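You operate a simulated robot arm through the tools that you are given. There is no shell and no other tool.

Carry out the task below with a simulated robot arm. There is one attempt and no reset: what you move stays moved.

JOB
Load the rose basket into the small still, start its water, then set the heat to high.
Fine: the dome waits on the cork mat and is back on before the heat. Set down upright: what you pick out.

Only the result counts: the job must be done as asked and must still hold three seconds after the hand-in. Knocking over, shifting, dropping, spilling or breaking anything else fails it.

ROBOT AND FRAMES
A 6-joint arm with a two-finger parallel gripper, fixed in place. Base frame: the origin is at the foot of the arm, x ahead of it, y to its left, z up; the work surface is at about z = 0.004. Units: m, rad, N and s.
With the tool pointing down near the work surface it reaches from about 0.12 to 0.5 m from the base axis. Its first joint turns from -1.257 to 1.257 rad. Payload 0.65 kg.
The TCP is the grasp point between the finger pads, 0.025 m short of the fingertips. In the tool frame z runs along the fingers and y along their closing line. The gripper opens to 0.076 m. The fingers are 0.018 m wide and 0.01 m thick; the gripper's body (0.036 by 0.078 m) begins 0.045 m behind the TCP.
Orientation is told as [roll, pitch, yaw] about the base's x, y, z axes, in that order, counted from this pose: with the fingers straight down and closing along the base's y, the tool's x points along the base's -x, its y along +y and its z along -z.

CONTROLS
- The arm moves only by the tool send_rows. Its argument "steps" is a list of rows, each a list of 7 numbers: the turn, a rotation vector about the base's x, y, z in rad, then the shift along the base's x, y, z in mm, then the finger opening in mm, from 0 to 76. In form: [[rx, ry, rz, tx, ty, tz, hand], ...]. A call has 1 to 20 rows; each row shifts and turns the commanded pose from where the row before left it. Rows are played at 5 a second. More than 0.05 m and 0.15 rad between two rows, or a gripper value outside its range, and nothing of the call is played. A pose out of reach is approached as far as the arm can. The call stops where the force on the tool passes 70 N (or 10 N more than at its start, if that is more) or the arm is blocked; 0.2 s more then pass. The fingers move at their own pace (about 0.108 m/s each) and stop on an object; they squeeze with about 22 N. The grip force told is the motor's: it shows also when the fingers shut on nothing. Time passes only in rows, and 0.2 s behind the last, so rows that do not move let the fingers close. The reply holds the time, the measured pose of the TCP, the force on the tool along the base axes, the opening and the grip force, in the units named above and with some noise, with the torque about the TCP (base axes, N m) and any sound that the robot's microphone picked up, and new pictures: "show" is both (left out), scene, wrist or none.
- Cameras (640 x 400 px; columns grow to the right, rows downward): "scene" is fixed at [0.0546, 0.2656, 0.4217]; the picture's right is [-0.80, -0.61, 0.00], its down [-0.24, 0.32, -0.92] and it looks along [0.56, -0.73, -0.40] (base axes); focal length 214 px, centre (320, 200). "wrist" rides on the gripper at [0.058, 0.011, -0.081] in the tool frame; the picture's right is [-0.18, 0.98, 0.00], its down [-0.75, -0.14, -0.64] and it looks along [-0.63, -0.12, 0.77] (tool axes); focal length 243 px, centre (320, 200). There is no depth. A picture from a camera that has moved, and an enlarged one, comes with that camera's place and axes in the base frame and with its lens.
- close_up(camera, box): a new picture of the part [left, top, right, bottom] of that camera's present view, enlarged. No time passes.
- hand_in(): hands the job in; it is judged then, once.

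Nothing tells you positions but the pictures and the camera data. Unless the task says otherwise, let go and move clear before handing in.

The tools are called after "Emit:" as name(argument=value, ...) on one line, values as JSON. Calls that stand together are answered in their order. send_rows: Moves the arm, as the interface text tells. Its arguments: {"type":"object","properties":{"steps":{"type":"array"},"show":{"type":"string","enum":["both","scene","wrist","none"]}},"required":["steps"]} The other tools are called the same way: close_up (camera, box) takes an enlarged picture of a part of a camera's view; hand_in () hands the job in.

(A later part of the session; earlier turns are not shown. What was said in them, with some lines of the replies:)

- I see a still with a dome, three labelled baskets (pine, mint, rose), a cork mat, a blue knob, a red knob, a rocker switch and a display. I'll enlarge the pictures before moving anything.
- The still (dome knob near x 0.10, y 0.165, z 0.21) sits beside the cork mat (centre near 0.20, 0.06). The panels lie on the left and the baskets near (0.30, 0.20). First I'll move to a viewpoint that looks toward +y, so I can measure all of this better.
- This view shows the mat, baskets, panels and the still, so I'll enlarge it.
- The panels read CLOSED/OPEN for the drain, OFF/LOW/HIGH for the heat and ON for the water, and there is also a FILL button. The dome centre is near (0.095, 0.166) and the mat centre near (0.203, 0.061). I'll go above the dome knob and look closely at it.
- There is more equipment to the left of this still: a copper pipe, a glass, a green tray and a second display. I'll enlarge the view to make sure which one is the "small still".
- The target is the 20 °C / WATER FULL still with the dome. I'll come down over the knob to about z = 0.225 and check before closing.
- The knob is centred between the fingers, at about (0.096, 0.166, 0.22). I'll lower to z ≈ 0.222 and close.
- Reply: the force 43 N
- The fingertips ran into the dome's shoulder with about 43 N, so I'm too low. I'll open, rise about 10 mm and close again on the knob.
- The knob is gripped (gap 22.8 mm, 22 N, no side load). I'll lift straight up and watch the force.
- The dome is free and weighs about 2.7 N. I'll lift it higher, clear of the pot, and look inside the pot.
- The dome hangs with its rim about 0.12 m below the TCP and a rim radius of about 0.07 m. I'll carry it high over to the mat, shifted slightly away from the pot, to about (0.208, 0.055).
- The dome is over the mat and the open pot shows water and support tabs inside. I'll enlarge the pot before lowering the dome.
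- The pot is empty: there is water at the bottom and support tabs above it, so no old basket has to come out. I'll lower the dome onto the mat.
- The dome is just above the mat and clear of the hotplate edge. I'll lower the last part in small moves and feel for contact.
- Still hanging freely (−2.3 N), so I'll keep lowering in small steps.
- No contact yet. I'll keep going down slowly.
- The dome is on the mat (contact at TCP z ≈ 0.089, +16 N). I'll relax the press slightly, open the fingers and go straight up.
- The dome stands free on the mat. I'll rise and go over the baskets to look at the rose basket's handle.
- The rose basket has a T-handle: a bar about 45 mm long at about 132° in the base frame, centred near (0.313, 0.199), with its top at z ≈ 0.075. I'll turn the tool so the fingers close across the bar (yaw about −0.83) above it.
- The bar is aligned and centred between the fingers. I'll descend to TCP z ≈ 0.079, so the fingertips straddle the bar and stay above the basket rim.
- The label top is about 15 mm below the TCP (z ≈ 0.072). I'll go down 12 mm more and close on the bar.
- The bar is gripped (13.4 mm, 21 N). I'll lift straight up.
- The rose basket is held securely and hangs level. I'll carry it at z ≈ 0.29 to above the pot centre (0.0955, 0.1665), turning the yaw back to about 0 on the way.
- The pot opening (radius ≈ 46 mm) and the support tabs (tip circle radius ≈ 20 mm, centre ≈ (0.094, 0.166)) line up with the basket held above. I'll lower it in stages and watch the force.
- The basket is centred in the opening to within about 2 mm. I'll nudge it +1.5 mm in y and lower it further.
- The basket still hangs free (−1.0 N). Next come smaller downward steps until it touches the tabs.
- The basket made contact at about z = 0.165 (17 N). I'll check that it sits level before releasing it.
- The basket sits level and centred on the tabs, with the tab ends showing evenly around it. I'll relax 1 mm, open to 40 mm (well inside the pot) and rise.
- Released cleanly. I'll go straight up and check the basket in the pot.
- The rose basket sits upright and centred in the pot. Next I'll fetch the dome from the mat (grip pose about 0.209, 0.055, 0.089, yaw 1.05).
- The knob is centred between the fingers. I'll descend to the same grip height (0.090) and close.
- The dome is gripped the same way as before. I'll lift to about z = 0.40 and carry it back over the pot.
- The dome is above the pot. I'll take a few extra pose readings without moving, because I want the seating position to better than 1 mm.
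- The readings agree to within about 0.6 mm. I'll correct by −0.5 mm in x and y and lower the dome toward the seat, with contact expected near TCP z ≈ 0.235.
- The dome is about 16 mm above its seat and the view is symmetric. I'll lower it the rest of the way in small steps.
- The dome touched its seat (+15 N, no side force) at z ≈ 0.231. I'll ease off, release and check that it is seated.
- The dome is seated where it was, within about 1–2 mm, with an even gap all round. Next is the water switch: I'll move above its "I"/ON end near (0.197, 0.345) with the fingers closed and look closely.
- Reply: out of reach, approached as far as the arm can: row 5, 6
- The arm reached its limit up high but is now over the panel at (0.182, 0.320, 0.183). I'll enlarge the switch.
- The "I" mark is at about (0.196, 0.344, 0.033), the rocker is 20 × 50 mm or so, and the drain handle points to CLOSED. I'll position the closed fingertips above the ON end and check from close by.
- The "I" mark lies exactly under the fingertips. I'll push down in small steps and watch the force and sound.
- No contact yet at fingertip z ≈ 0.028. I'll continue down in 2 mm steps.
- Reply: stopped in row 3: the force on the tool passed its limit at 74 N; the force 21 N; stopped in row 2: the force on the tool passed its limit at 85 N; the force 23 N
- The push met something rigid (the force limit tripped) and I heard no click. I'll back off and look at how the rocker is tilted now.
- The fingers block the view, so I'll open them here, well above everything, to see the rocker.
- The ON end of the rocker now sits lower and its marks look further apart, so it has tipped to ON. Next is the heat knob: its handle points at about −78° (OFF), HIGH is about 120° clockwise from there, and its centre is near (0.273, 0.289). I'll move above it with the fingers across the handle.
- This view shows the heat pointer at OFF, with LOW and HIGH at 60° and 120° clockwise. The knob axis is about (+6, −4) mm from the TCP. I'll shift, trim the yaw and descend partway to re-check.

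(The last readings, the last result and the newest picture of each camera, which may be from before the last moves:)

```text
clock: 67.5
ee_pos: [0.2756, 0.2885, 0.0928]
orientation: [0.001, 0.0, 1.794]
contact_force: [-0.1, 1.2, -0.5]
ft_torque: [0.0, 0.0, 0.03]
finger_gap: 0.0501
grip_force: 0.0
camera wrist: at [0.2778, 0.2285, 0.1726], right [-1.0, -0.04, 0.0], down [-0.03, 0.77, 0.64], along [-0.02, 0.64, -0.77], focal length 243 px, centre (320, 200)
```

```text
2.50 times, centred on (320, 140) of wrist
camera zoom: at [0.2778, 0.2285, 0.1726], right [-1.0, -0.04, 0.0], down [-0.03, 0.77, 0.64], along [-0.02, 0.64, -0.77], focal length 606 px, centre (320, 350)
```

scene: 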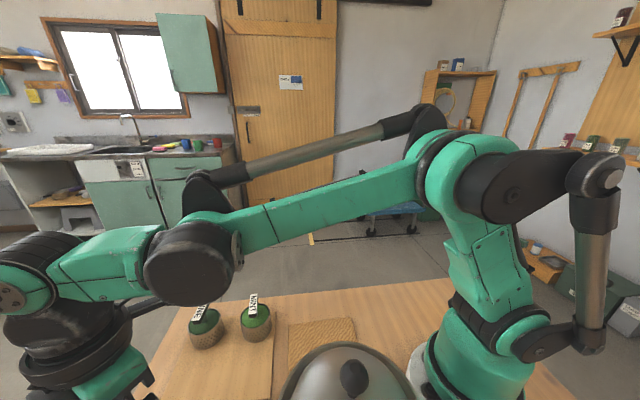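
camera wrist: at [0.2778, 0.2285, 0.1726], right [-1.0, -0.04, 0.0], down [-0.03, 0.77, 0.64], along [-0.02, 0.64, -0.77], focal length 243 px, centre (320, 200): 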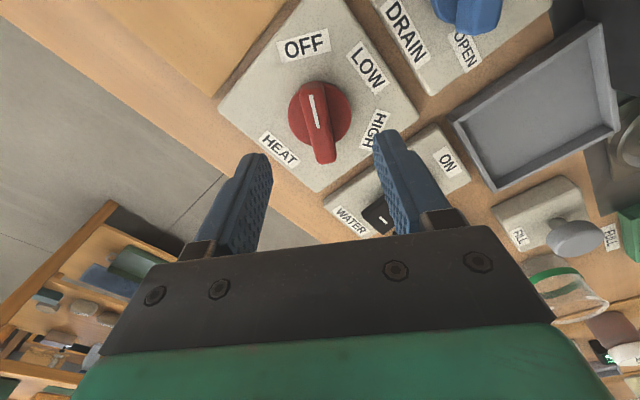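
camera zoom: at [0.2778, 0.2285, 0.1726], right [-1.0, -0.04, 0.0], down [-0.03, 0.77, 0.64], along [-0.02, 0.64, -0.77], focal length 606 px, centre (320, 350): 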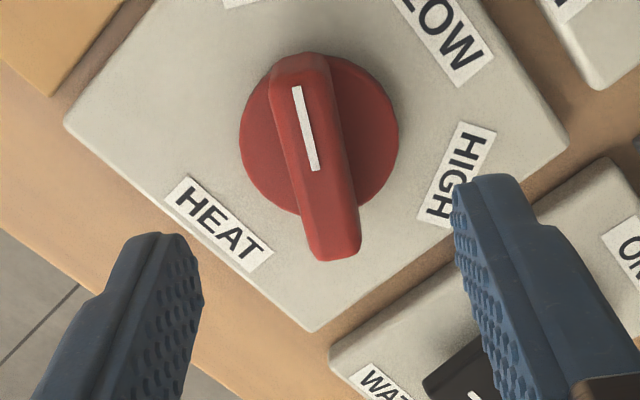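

The handle is now aligned and centred between the fingers to within about 1 mm. I'll descend until the fingertips straddle the handle, just above the disc.

Emit:
send_rows(steps=[[0, 0, 0, 0.2, -1, -20, 50], [0, 0, 0, 0, 0, -12, 50], [0, 0, 0, 0, 0, -5, 50], [0, 0, 0, 0, 0, 0, 50]], show="wrist")

Emit:
close_up(camera="wrist", box=[220, 80, 420, 240])

```text
clock: 68.5
ee_pos: [0.2762, 0.2863, 0.0569]
orientation: [0.0, 0.001, 1.795]
contact_force: [0.2, 0.2, -0.3]
ft_torque: [-0.01, -0.02, 0.0]
finger_gap: 0.0501
grip_force: 0.0
camera wrist: at [0.2786, 0.2266, 0.1354], right [-1.0, -0.04, 0.0], down [-0.03, 0.77, 0.64], along [-0.02, 0.64, -0.77], focal length 243 px, centre (320, 200)
```

wrist: 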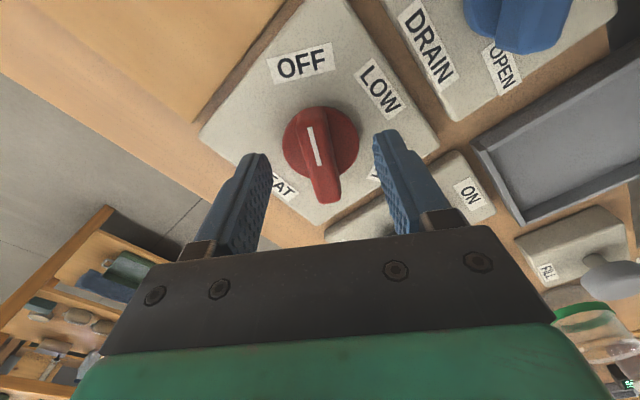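

```text
2.50 times, centred on (320, 160) of wrist
camera zoom: at [0.2786, 0.2266, 0.1354], right [-1.0, -0.04, 0.0], down [-0.03, 0.77, 0.64], along [-0.02, 0.64, -0.77], focal length 606 px, centre (320, 300)
```

zoom: 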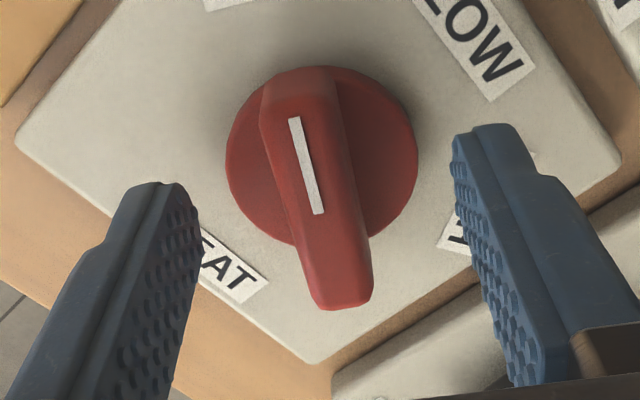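

Alignment holds. I'll go 5 mm lower so the tips are just above the disc, then close gently on the handle.

Emit:
send_rows(steps=[[0, 0, 0, 0, 0, -4.5, 50], [0, 0, 0, 0, 0, 0, 50], [0, 0, 0, 0, 0, 0, 30], [0, 0, 0, 0, 0, 0, 15], [0, 0, 0, 0, 0, 0, 0], [0, 0, 0, 0, 0, 0, 0]], show="wrist")

```text
clock: 69.9
ee_pos: [0.2765, 0.2865, 0.0521]
orientation: [-0.001, -0.001, 1.795]
contact_force: [-2.1, -0.2, -1.9]
ft_torque: [0.19, 0.07, -0.02]
finger_gap: 0.0138
grip_force: 33.7
camera wrist: at [0.2789, 0.2265, 0.1311], right [-1.0, -0.04, 0.0], down [-0.03, 0.77, 0.64], along [-0.02, 0.64, -0.77], focal length 243 px, centre (320, 200)
```

wrist: 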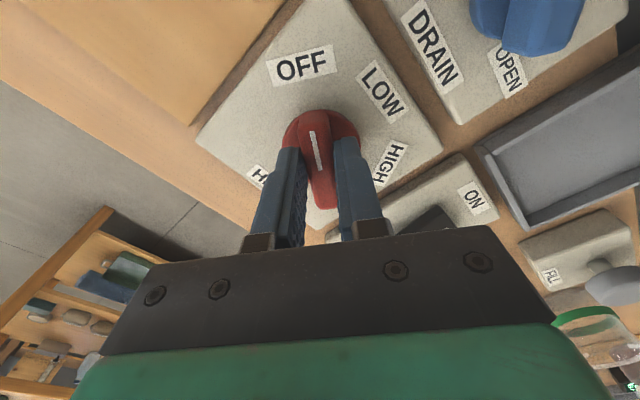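

The handle is gripped (13.8 mm). I'll turn clockwise in two stages, first about 60° toward LOW, and check the loads.

Emit:
send_rows(steps=[[0, 0, -0.105, 0, 0, 0, 0], [0, 0, -0.105, 0, 0, 0, 0], [0, 0, -0.105, 0, 0, 0, 0], [0, 0, -0.105, 0, 0, 0, 0], [0, 0, -0.105, 0, 0, 0, 0], [0, 0, -0.105, 0, 0, 0, 0], [0, 0, -0.105, 0, 0, 0, 0], [0, 0, -0.105, 0, 0, 0, 0], [0, 0, -0.105, 0, 0, 0, 0], [0, 0, -0.105, 0, 0, 0, 0], [0, 0, 0, 0, 0, 0, 0]], show="wrist")

```text
clock: 72.3
ee_pos: [0.2741, 0.2891, 0.0528]
orientation: [0.008, 0.003, 0.745]
contact_force: [-42.7, 14.1, 2.9]
ft_torque: [-0.16, 0.94, 0.05]
finger_gap: 0.014
grip_force: 33.5
camera wrist: at [0.2248, 0.2559, 0.132], right [-0.53, 0.85, 0.01], down [0.65, 0.4, 0.64], along [0.54, 0.35, -0.77], focal length 243 px, centre (320, 200)
```

wrist: 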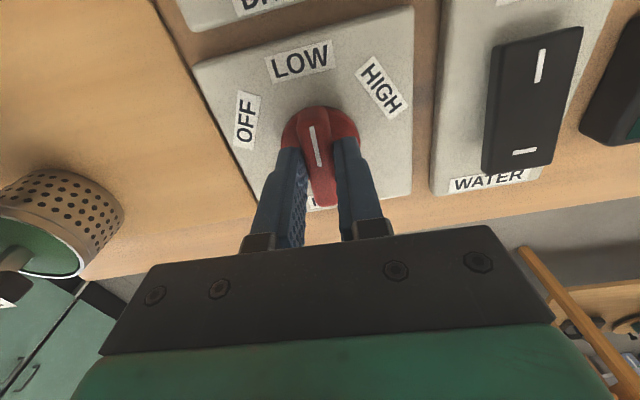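

The knob has turned to about LOW, but there is a 45 N side load because my axis is a few mm off. I'll ease the commanded position in the direction of the load before continuing.

Emit:
send_rows(steps=[[0, 0, 0, -1.2, 0.4, 0, 0], [0, 0, 0, 0, 0, 0, 0]], show="none")

```text
clock: 72.9
ee_pos: [0.2748, 0.2874, 0.0534]
orientation: [0.007, 0.002, 0.745]
contact_force: [-29.9, 16.1, 11.8]
ft_torque: [-0.33, 1.09, 0.06]
finger_gap: 0.0137
grip_force: 34.3
```

Emit:
send_rows(steps=[[0, 0, 0, -1.8, 1.0, 0, 0], [0, 0, 0, 0, 0, 0, 0]], show="wrist")

```text
clock: 73.5
ee_pos: [0.2739, 0.2879, 0.0534]
orientation: [0.0, -0.003, 0.742]
contact_force: [-8.5, 21.9, 24.3]
ft_torque: [0.36, 0.28, 0.06]
finger_gap: 0.0138
grip_force: 33.7
camera wrist: at [0.2239, 0.2563, 0.1313], right [-0.53, 0.85, 0.0], down [0.65, 0.4, 0.65], along [0.55, 0.34, -0.76], focal length 243 px, centre (320, 200)
```

wrist: 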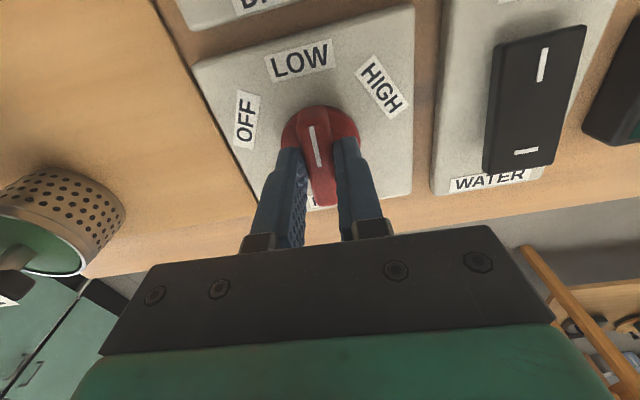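

Emit:
send_rows(steps=[[0, 0, 0, -0.5, 1.5, 1.2, 0], [0, 0, 0, 0, 0, 0, 0]], show="none")

```text
clock: 74.1
ee_pos: [0.2738, 0.2887, 0.053]
orientation: [-0.005, -0.003, 0.742]
contact_force: [10.3, 8.2, -21.5]
ft_torque: [0.36, -0.27, -0.03]
finger_gap: 0.0139
grip_force: 33.7
```

The loads are moderate but jumpy. I'll open the fingers here to remove the bind, check where the handle sits, and re-grip it centred.

Emit:
send_rows(steps=[[0, 0, 0, 0, 0, 0, 20], [0, 0, 0, 0, 0, 0, 40], [0, 0, 0, 0, 0, 0, 40]], show="wrist")

Emit:
close_up(camera="wrist", box=[220, 80, 420, 240])

```text
clock: 74.9
ee_pos: [0.2732, 0.2895, 0.054]
orientation: [-0.001, 0.001, 0.743]
contact_force: [0.2, 0.4, -0.7]
ft_torque: [0.03, 0.04, 0.01]
finger_gap: 0.0398
grip_force: 0.1
camera wrist: at [0.2228, 0.2574, 0.1321], right [-0.53, 0.85, 0.0], down [0.65, 0.41, 0.64], along [0.55, 0.34, -0.77], focal length 243 px, centre (320, 200)
```

wrist: 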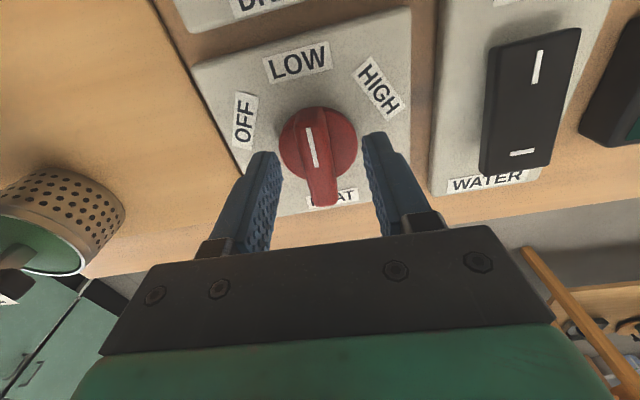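

```text
2.50 times, centred on (320, 160) of wrist
camera zoom: at [0.2228, 0.2574, 0.1321], right [-0.53, 0.85, 0.0], down [0.65, 0.41, 0.64], along [0.55, 0.34, -0.77], focal length 606 px, centre (320, 300)
```

zoom: 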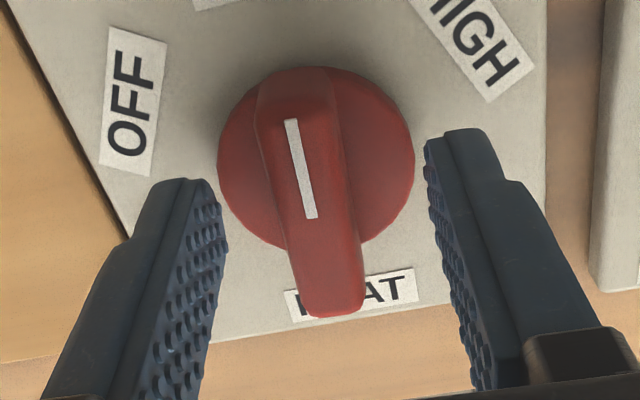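

The handle now points to LOW. The axis is within about 1 mm, so I'll shift (+1.0, −0.2) mm, re-grip and read the load.

Emit:
send_rows(steps=[[0, 0, 0, 1.0, -0.2, -0.5, 40], [0, 0, 0, 0, 0, 0, 25], [0, 0, 0, 0, 0, 0, 0], [0, 0, 0, 0, 0, 0, 0], [0, 0, 0, 0, 0, 0, 0]], show="none")

```text
clock: 76.1
ee_pos: [0.2736, 0.2884, 0.0527]
orientation: [-0.002, 0.0, 0.744]
contact_force: [2.9, -3.3, 0.7]
ft_torque: [-0.03, -0.02, 0.01]
finger_gap: 0.0139
grip_force: 33.5
```

The re-grip is almost load-free. I'll turn on toward HIGH in portions.

Emit:
send_rows(steps=[[0, 0, -0.0875, 0, 0, 0, 0], [0, 0, -0.0875, 0, 0, 0, 0], [0, 0, -0.0875, 0, 0, 0, 0], [0, 0, -0.0875, 0, 0, 0, 0], [0, 0, 0, 0, 0, 0, 0]], show="none")

Emit:
send_rows(steps=[[0, 0, -0.0875, 0, 0, 0, 0], [0, 0, -0.0875, 0, 0, 0, 0], [0, 0, -0.0875, 0, 0, 0, 0], [0, 0, -0.0875, 0, 0, 0, 0], [0, 0, 0, 0, 0, 0, 0]], show="wrist")

```text
clock: 77.3
ee_pos: [0.2739, 0.2887, 0.053]
orientation: [0.0, 0.0, 0.395]
contact_force: [1.7, 1.5, -25.7]
ft_torque: [0.03, -0.03, 0.01]
finger_gap: 0.0142
grip_force: 33.8
```

```text
clock: 78.5
ee_pos: [0.2743, 0.2901, 0.054]
orientation: [0.003, -0.001, 0.044]
contact_force: [2.4, 25.1, -9.0]
ft_torque: [0.43, 0.12, 0.04]
finger_gap: 0.0139
grip_force: 33.5
camera wrist: at [0.2151, 0.2974, 0.1324], right [0.14, 0.99, 0.0], down [0.76, -0.11, 0.64], along [0.64, -0.09, -0.77], focal length 243 px, centre (320, 200)
```

wrist: 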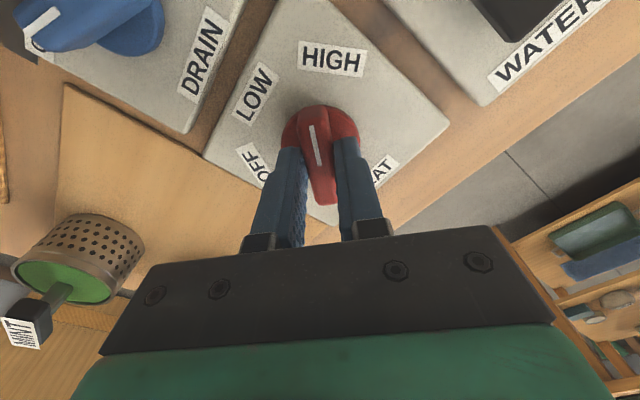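

It's at about 100° with a 25 N load in +y. I'll ease 1.5 mm in y and do the remaining ~20°.

Emit:
send_rows(steps=[[0, 0, -0.06, 0, 1.2, 0, 0], [0, 0, -0.07, 0, 0.8, 0, 0], [0, 0, -0.07, 0, 0.3, 0, 0], [0, 0, -0.07, 0, 0, 0, 0], [0, 0, -0.07, 0, 0, 0, 0], [0, 0, 0, 0, 0, 0, 0]], show="wrist")

```text
clock: 79.9
ee_pos: [0.275, 0.2911, 0.0527]
orientation: [-0.005, 0.0, -0.297]
contact_force: [-10.1, -25.1, 19.5]
ft_torque: [-0.28, -0.16, 0.58]
finger_gap: 0.014
grip_force: 34.1
camera wrist: at [0.2217, 0.3179, 0.1315], right [0.46, 0.89, 0.0], down [0.68, -0.35, 0.64], along [0.57, -0.3, -0.77], focal length 243 px, centre (320, 200)
```

wrist: 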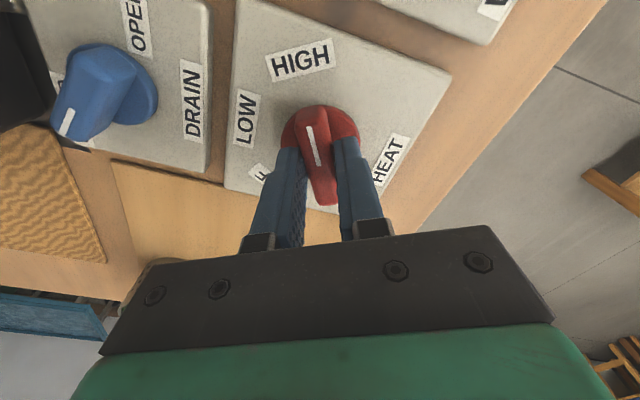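

The pointer now faces HIGH, in the same picture geometry as OFF and LOW had, and a torque of 0.58 N·m suggests the end stop. I'll release and check.

Emit:
send_rows(steps=[[0, 0, 0, 0, 0, 0, 18], [0, 0, 0, 0, 0, 0, 40], [0, 0, 0, 0, 0, 0, 40]], show="wrist")

Emit:
close_up(camera="wrist", box=[220, 40, 420, 240])

```text
clock: 80.7
ee_pos: [0.2751, 0.2912, 0.0539]
orientation: [-0.001, 0.001, -0.295]
contact_force: [-0.4, 0.5, -0.2]
ft_torque: [0.0, -0.04, -0.01]
finger_gap: 0.04
grip_force: 0.2
camera wrist: at [0.2216, 0.3186, 0.1316], right [0.46, 0.89, 0.0], down [0.68, -0.35, 0.64], along [0.57, -0.3, -0.77], focal length 243 px, centre (320, 200)
```

wrist: 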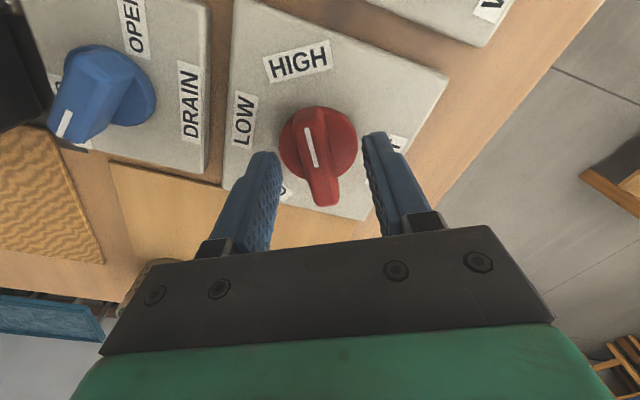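

```text
2.00 times, centred on (320, 140) of wrist
camera zoom: at [0.2216, 0.3186, 0.1316], right [0.46, 0.89, 0.0], down [0.68, -0.35, 0.64], along [0.57, -0.3, -0.77], focal length 485 px, centre (320, 320)
```

zoom: 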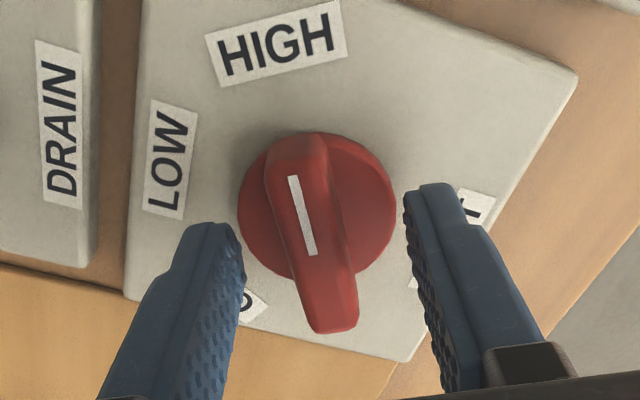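

Heat points to HIGH. I'll rise clear and check the display, the switch and everything else.

Emit:
send_rows(steps=[[0, 0, 0, 0, 0, 20, 40], [0, 0, 0, 0, 0, 40, 40], [0, 0, 0, 0, 0, 40, 40], [0, 0, 0.1, 0, 0, 40, 76], [0, 0, 0.14, -12, -3, 20, 76], [0, 0, 0.14, -12, -3, 0, 76], [0, 0, 0.14, -12, -3, 0, 76], [0, 0, 0.14, -12, -3, 0, 76], [0, 0, 0.14, -12, -3, 0, 76], [0, 0, 0.14, -12, -3, 0, 76], [0, 0, 0.1, -12, -3, 0, 76], [0, 0, 0, 0, 0, 0, 76]])

Emit:
close_up(camera="wrist", box=[150, 0, 500, 200])

```text
clock: 83.3
ee_pos: [0.1891, 0.2693, 0.2129]
orientation: [0.0, 0.0, 0.747]
contact_force: [0.3, -0.6, -0.2]
ft_torque: [0.01, -0.01, -0.01]
finger_gap: 0.0756
grip_force: 0.1
camera wrist: at [0.1392, 0.2381, 0.2911], right [-0.53, 0.85, 0.0], down [0.65, 0.41, 0.64], along [0.54, 0.34, -0.77], focal length 243 px, centre (320, 200)
```

scene: 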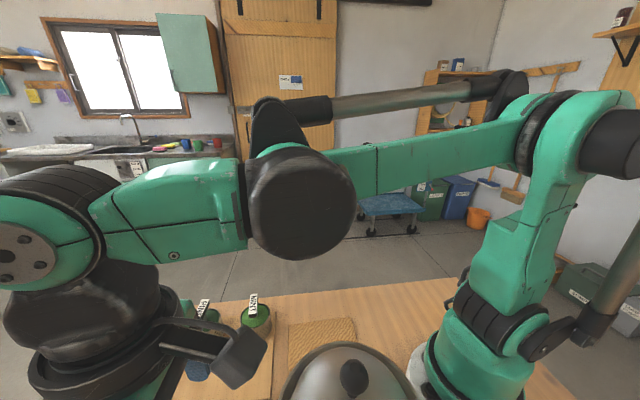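
wrist: 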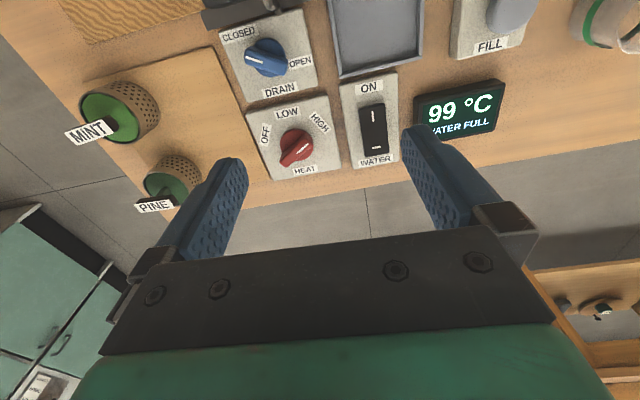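

```text
1.83 times, centred on (325, 100) of wrist
camera zoom: at [0.1392, 0.2381, 0.2911], right [-0.53, 0.85, 0.0], down [0.65, 0.41, 0.64], along [0.54, 0.34, -0.77], focal length 444 px, centre (311, 383)
```

zoom: 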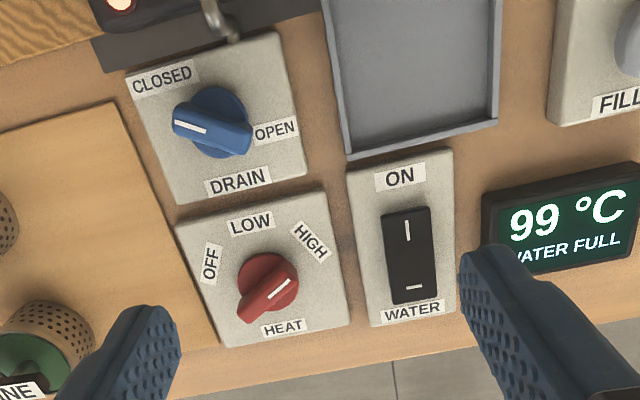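

The display reads 99 °C / WATER FULL, so the heat is on, and the pointer is at HIGH. I also want to be certain the water rocker is fully tipped to ON, so I'll look at it from the side.

Emit:
send_rows(steps=[[0, 0, 0.132, 6.4, 3.9, 0, 76], [0, 0, 0.132, 6.4, 3.9, 0, 76], [0, 0, 0.132, 6.4, 3.9, 0, 76], [0, 0, 0.132, 6.4, 3.9, 0, 76], [0, 0, 0.132, 6.4, 3.9, 0, 76], [0, 0, 0.132, 6.4, 3.9, 0, 76], [0, 0, 0.132, 6.4, 3.9, 0, 76], [0, 0, 0.132, 6.4, 3.9, 0, 76], [0, 0, 0, 0, 0, -40, 76], [0, 0, 0, 0, 0, -33, 76], [0, 0, 0, 0, 0, 0, 76]], show="wrist")

Emit:
close_up(camera="wrist", box=[280, 60, 460, 230])

```text
clock: 85.7
ee_pos: [0.2415, 0.2995, 0.1396]
orientation: [0.001, 0.0, 1.799]
contact_force: [-0.8, 1.0, -0.1]
ft_torque: [-0.01, 0.01, 0.02]
finger_gap: 0.076
grip_force: 0.0
camera wrist: at [0.2439, 0.2404, 0.2187], right [-1.0, -0.04, 0.0], down [-0.03, 0.77, 0.64], along [-0.03, 0.64, -0.77], focal length 243 px, centre (320, 200)
```

wrist: 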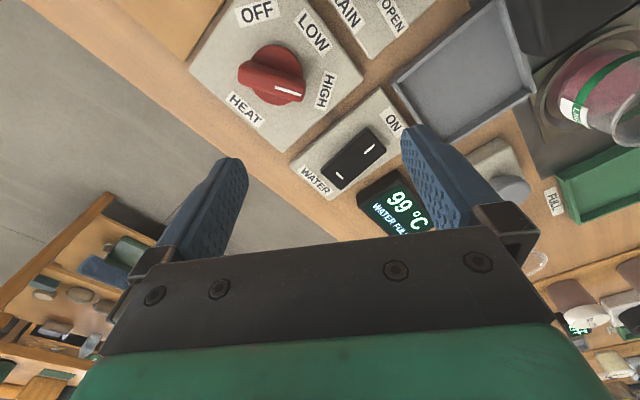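

```text
2.35 times, centred on (370, 145) of wrist
camera zoom: at [0.2439, 0.2404, 0.2187], right [-1.0, -0.04, 0.0], down [-0.03, 0.77, 0.64], along [-0.03, 0.64, -0.77], focal length 571 px, centre (202, 329)
```

zoom: 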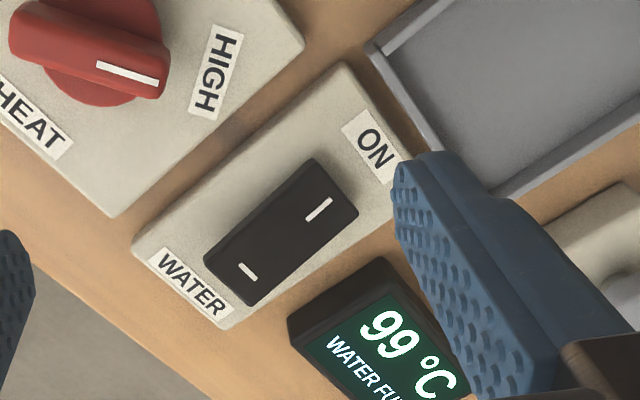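

Rose-pink liquid is collecting in the receiver jar, so the still is running and condensing. I'll take a quick look at the jar, which costs no time, before handing in.

Emit:
close_up(camera="wrist", box=[480, 0, 640, 160])

Emit:
close_up(camera="wrist", box=[310, 100, 400, 200])

Emit:
close_up(camera="scene", box=[160, 280, 440, 400])

```text
2.50 times, centred on (560, 80) of wrist
camera zoom: at [0.2439, 0.2404, 0.2187], right [-1.0, -0.04, 0.0], down [-0.03, 0.77, 0.64], along [-0.03, 0.64, -0.77], focal length 606 px, centre (-280, 500)
```

zoom: 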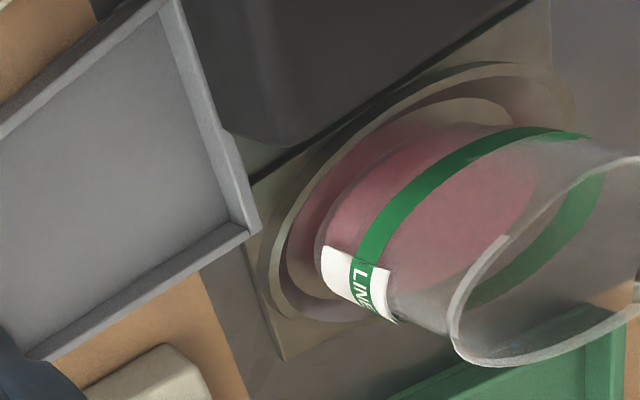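

```text
4.00 times, centred on (355, 150) of wrist
camera zoom: at [0.2439, 0.2404, 0.2187], right [-1.0, -0.04, 0.0], down [-0.03, 0.77, 0.64], along [-0.03, 0.64, -0.77], focal length 970 px, centre (180, 400)
```

zoom: 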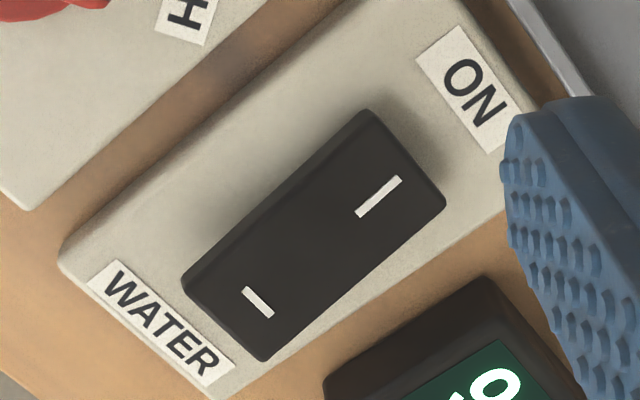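

```text
2.29 times, centred on (300, 340) of scene
camera zoom: at [0.0546, 0.2656, 0.4217], right [-0.8, -0.61, 0.0], down [-0.24, 0.32, -0.92], along [0.56, -0.73, -0.4], focal length 490 px, centre (366, -120)
```

zoom: 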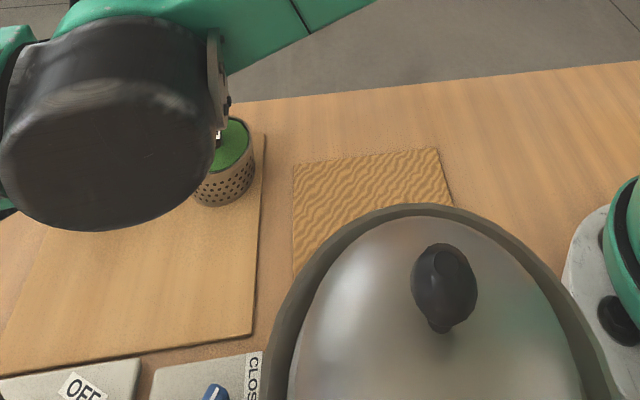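

The job looks complete, so I'm handing it in now. The rose basket is in the pot and the dome is seated. The water rocker is tipped to ON, the heat pointer is on HIGH at 99 °C, and rose distillate is collecting. The arm has let go and is clear, and the mint and pine baskets look undisturbed.

Emit:
hand_in()

```text
The job is handed in.
```

I loaded the rose basket, put the dome back on, started the water and set the heat to high, then handed the job in. I have not seen a verdict on it.

- **Rose basket:** it stands upright and centred on the support tabs in the small still.
- **Dome:** it waited on the cork mat while I loaded the basket. It went back on the still before I touched the heat, within about 1–2 mm of where it started.
- **Water:** the switch is tipped to ON. I heard no click, but its ON end sits lower than before, and rose-coloured liquid was collecting in the receiver jar.
- **Heat:** the knob points to HIGH, and the display read 99 °C / WATER FULL.
- **Everything else:** I saw nothing knocked over, shifted or spilled. The arm had let go and was about 0.1 m above the panels.

The jar was still filling toward its line when I handed in.
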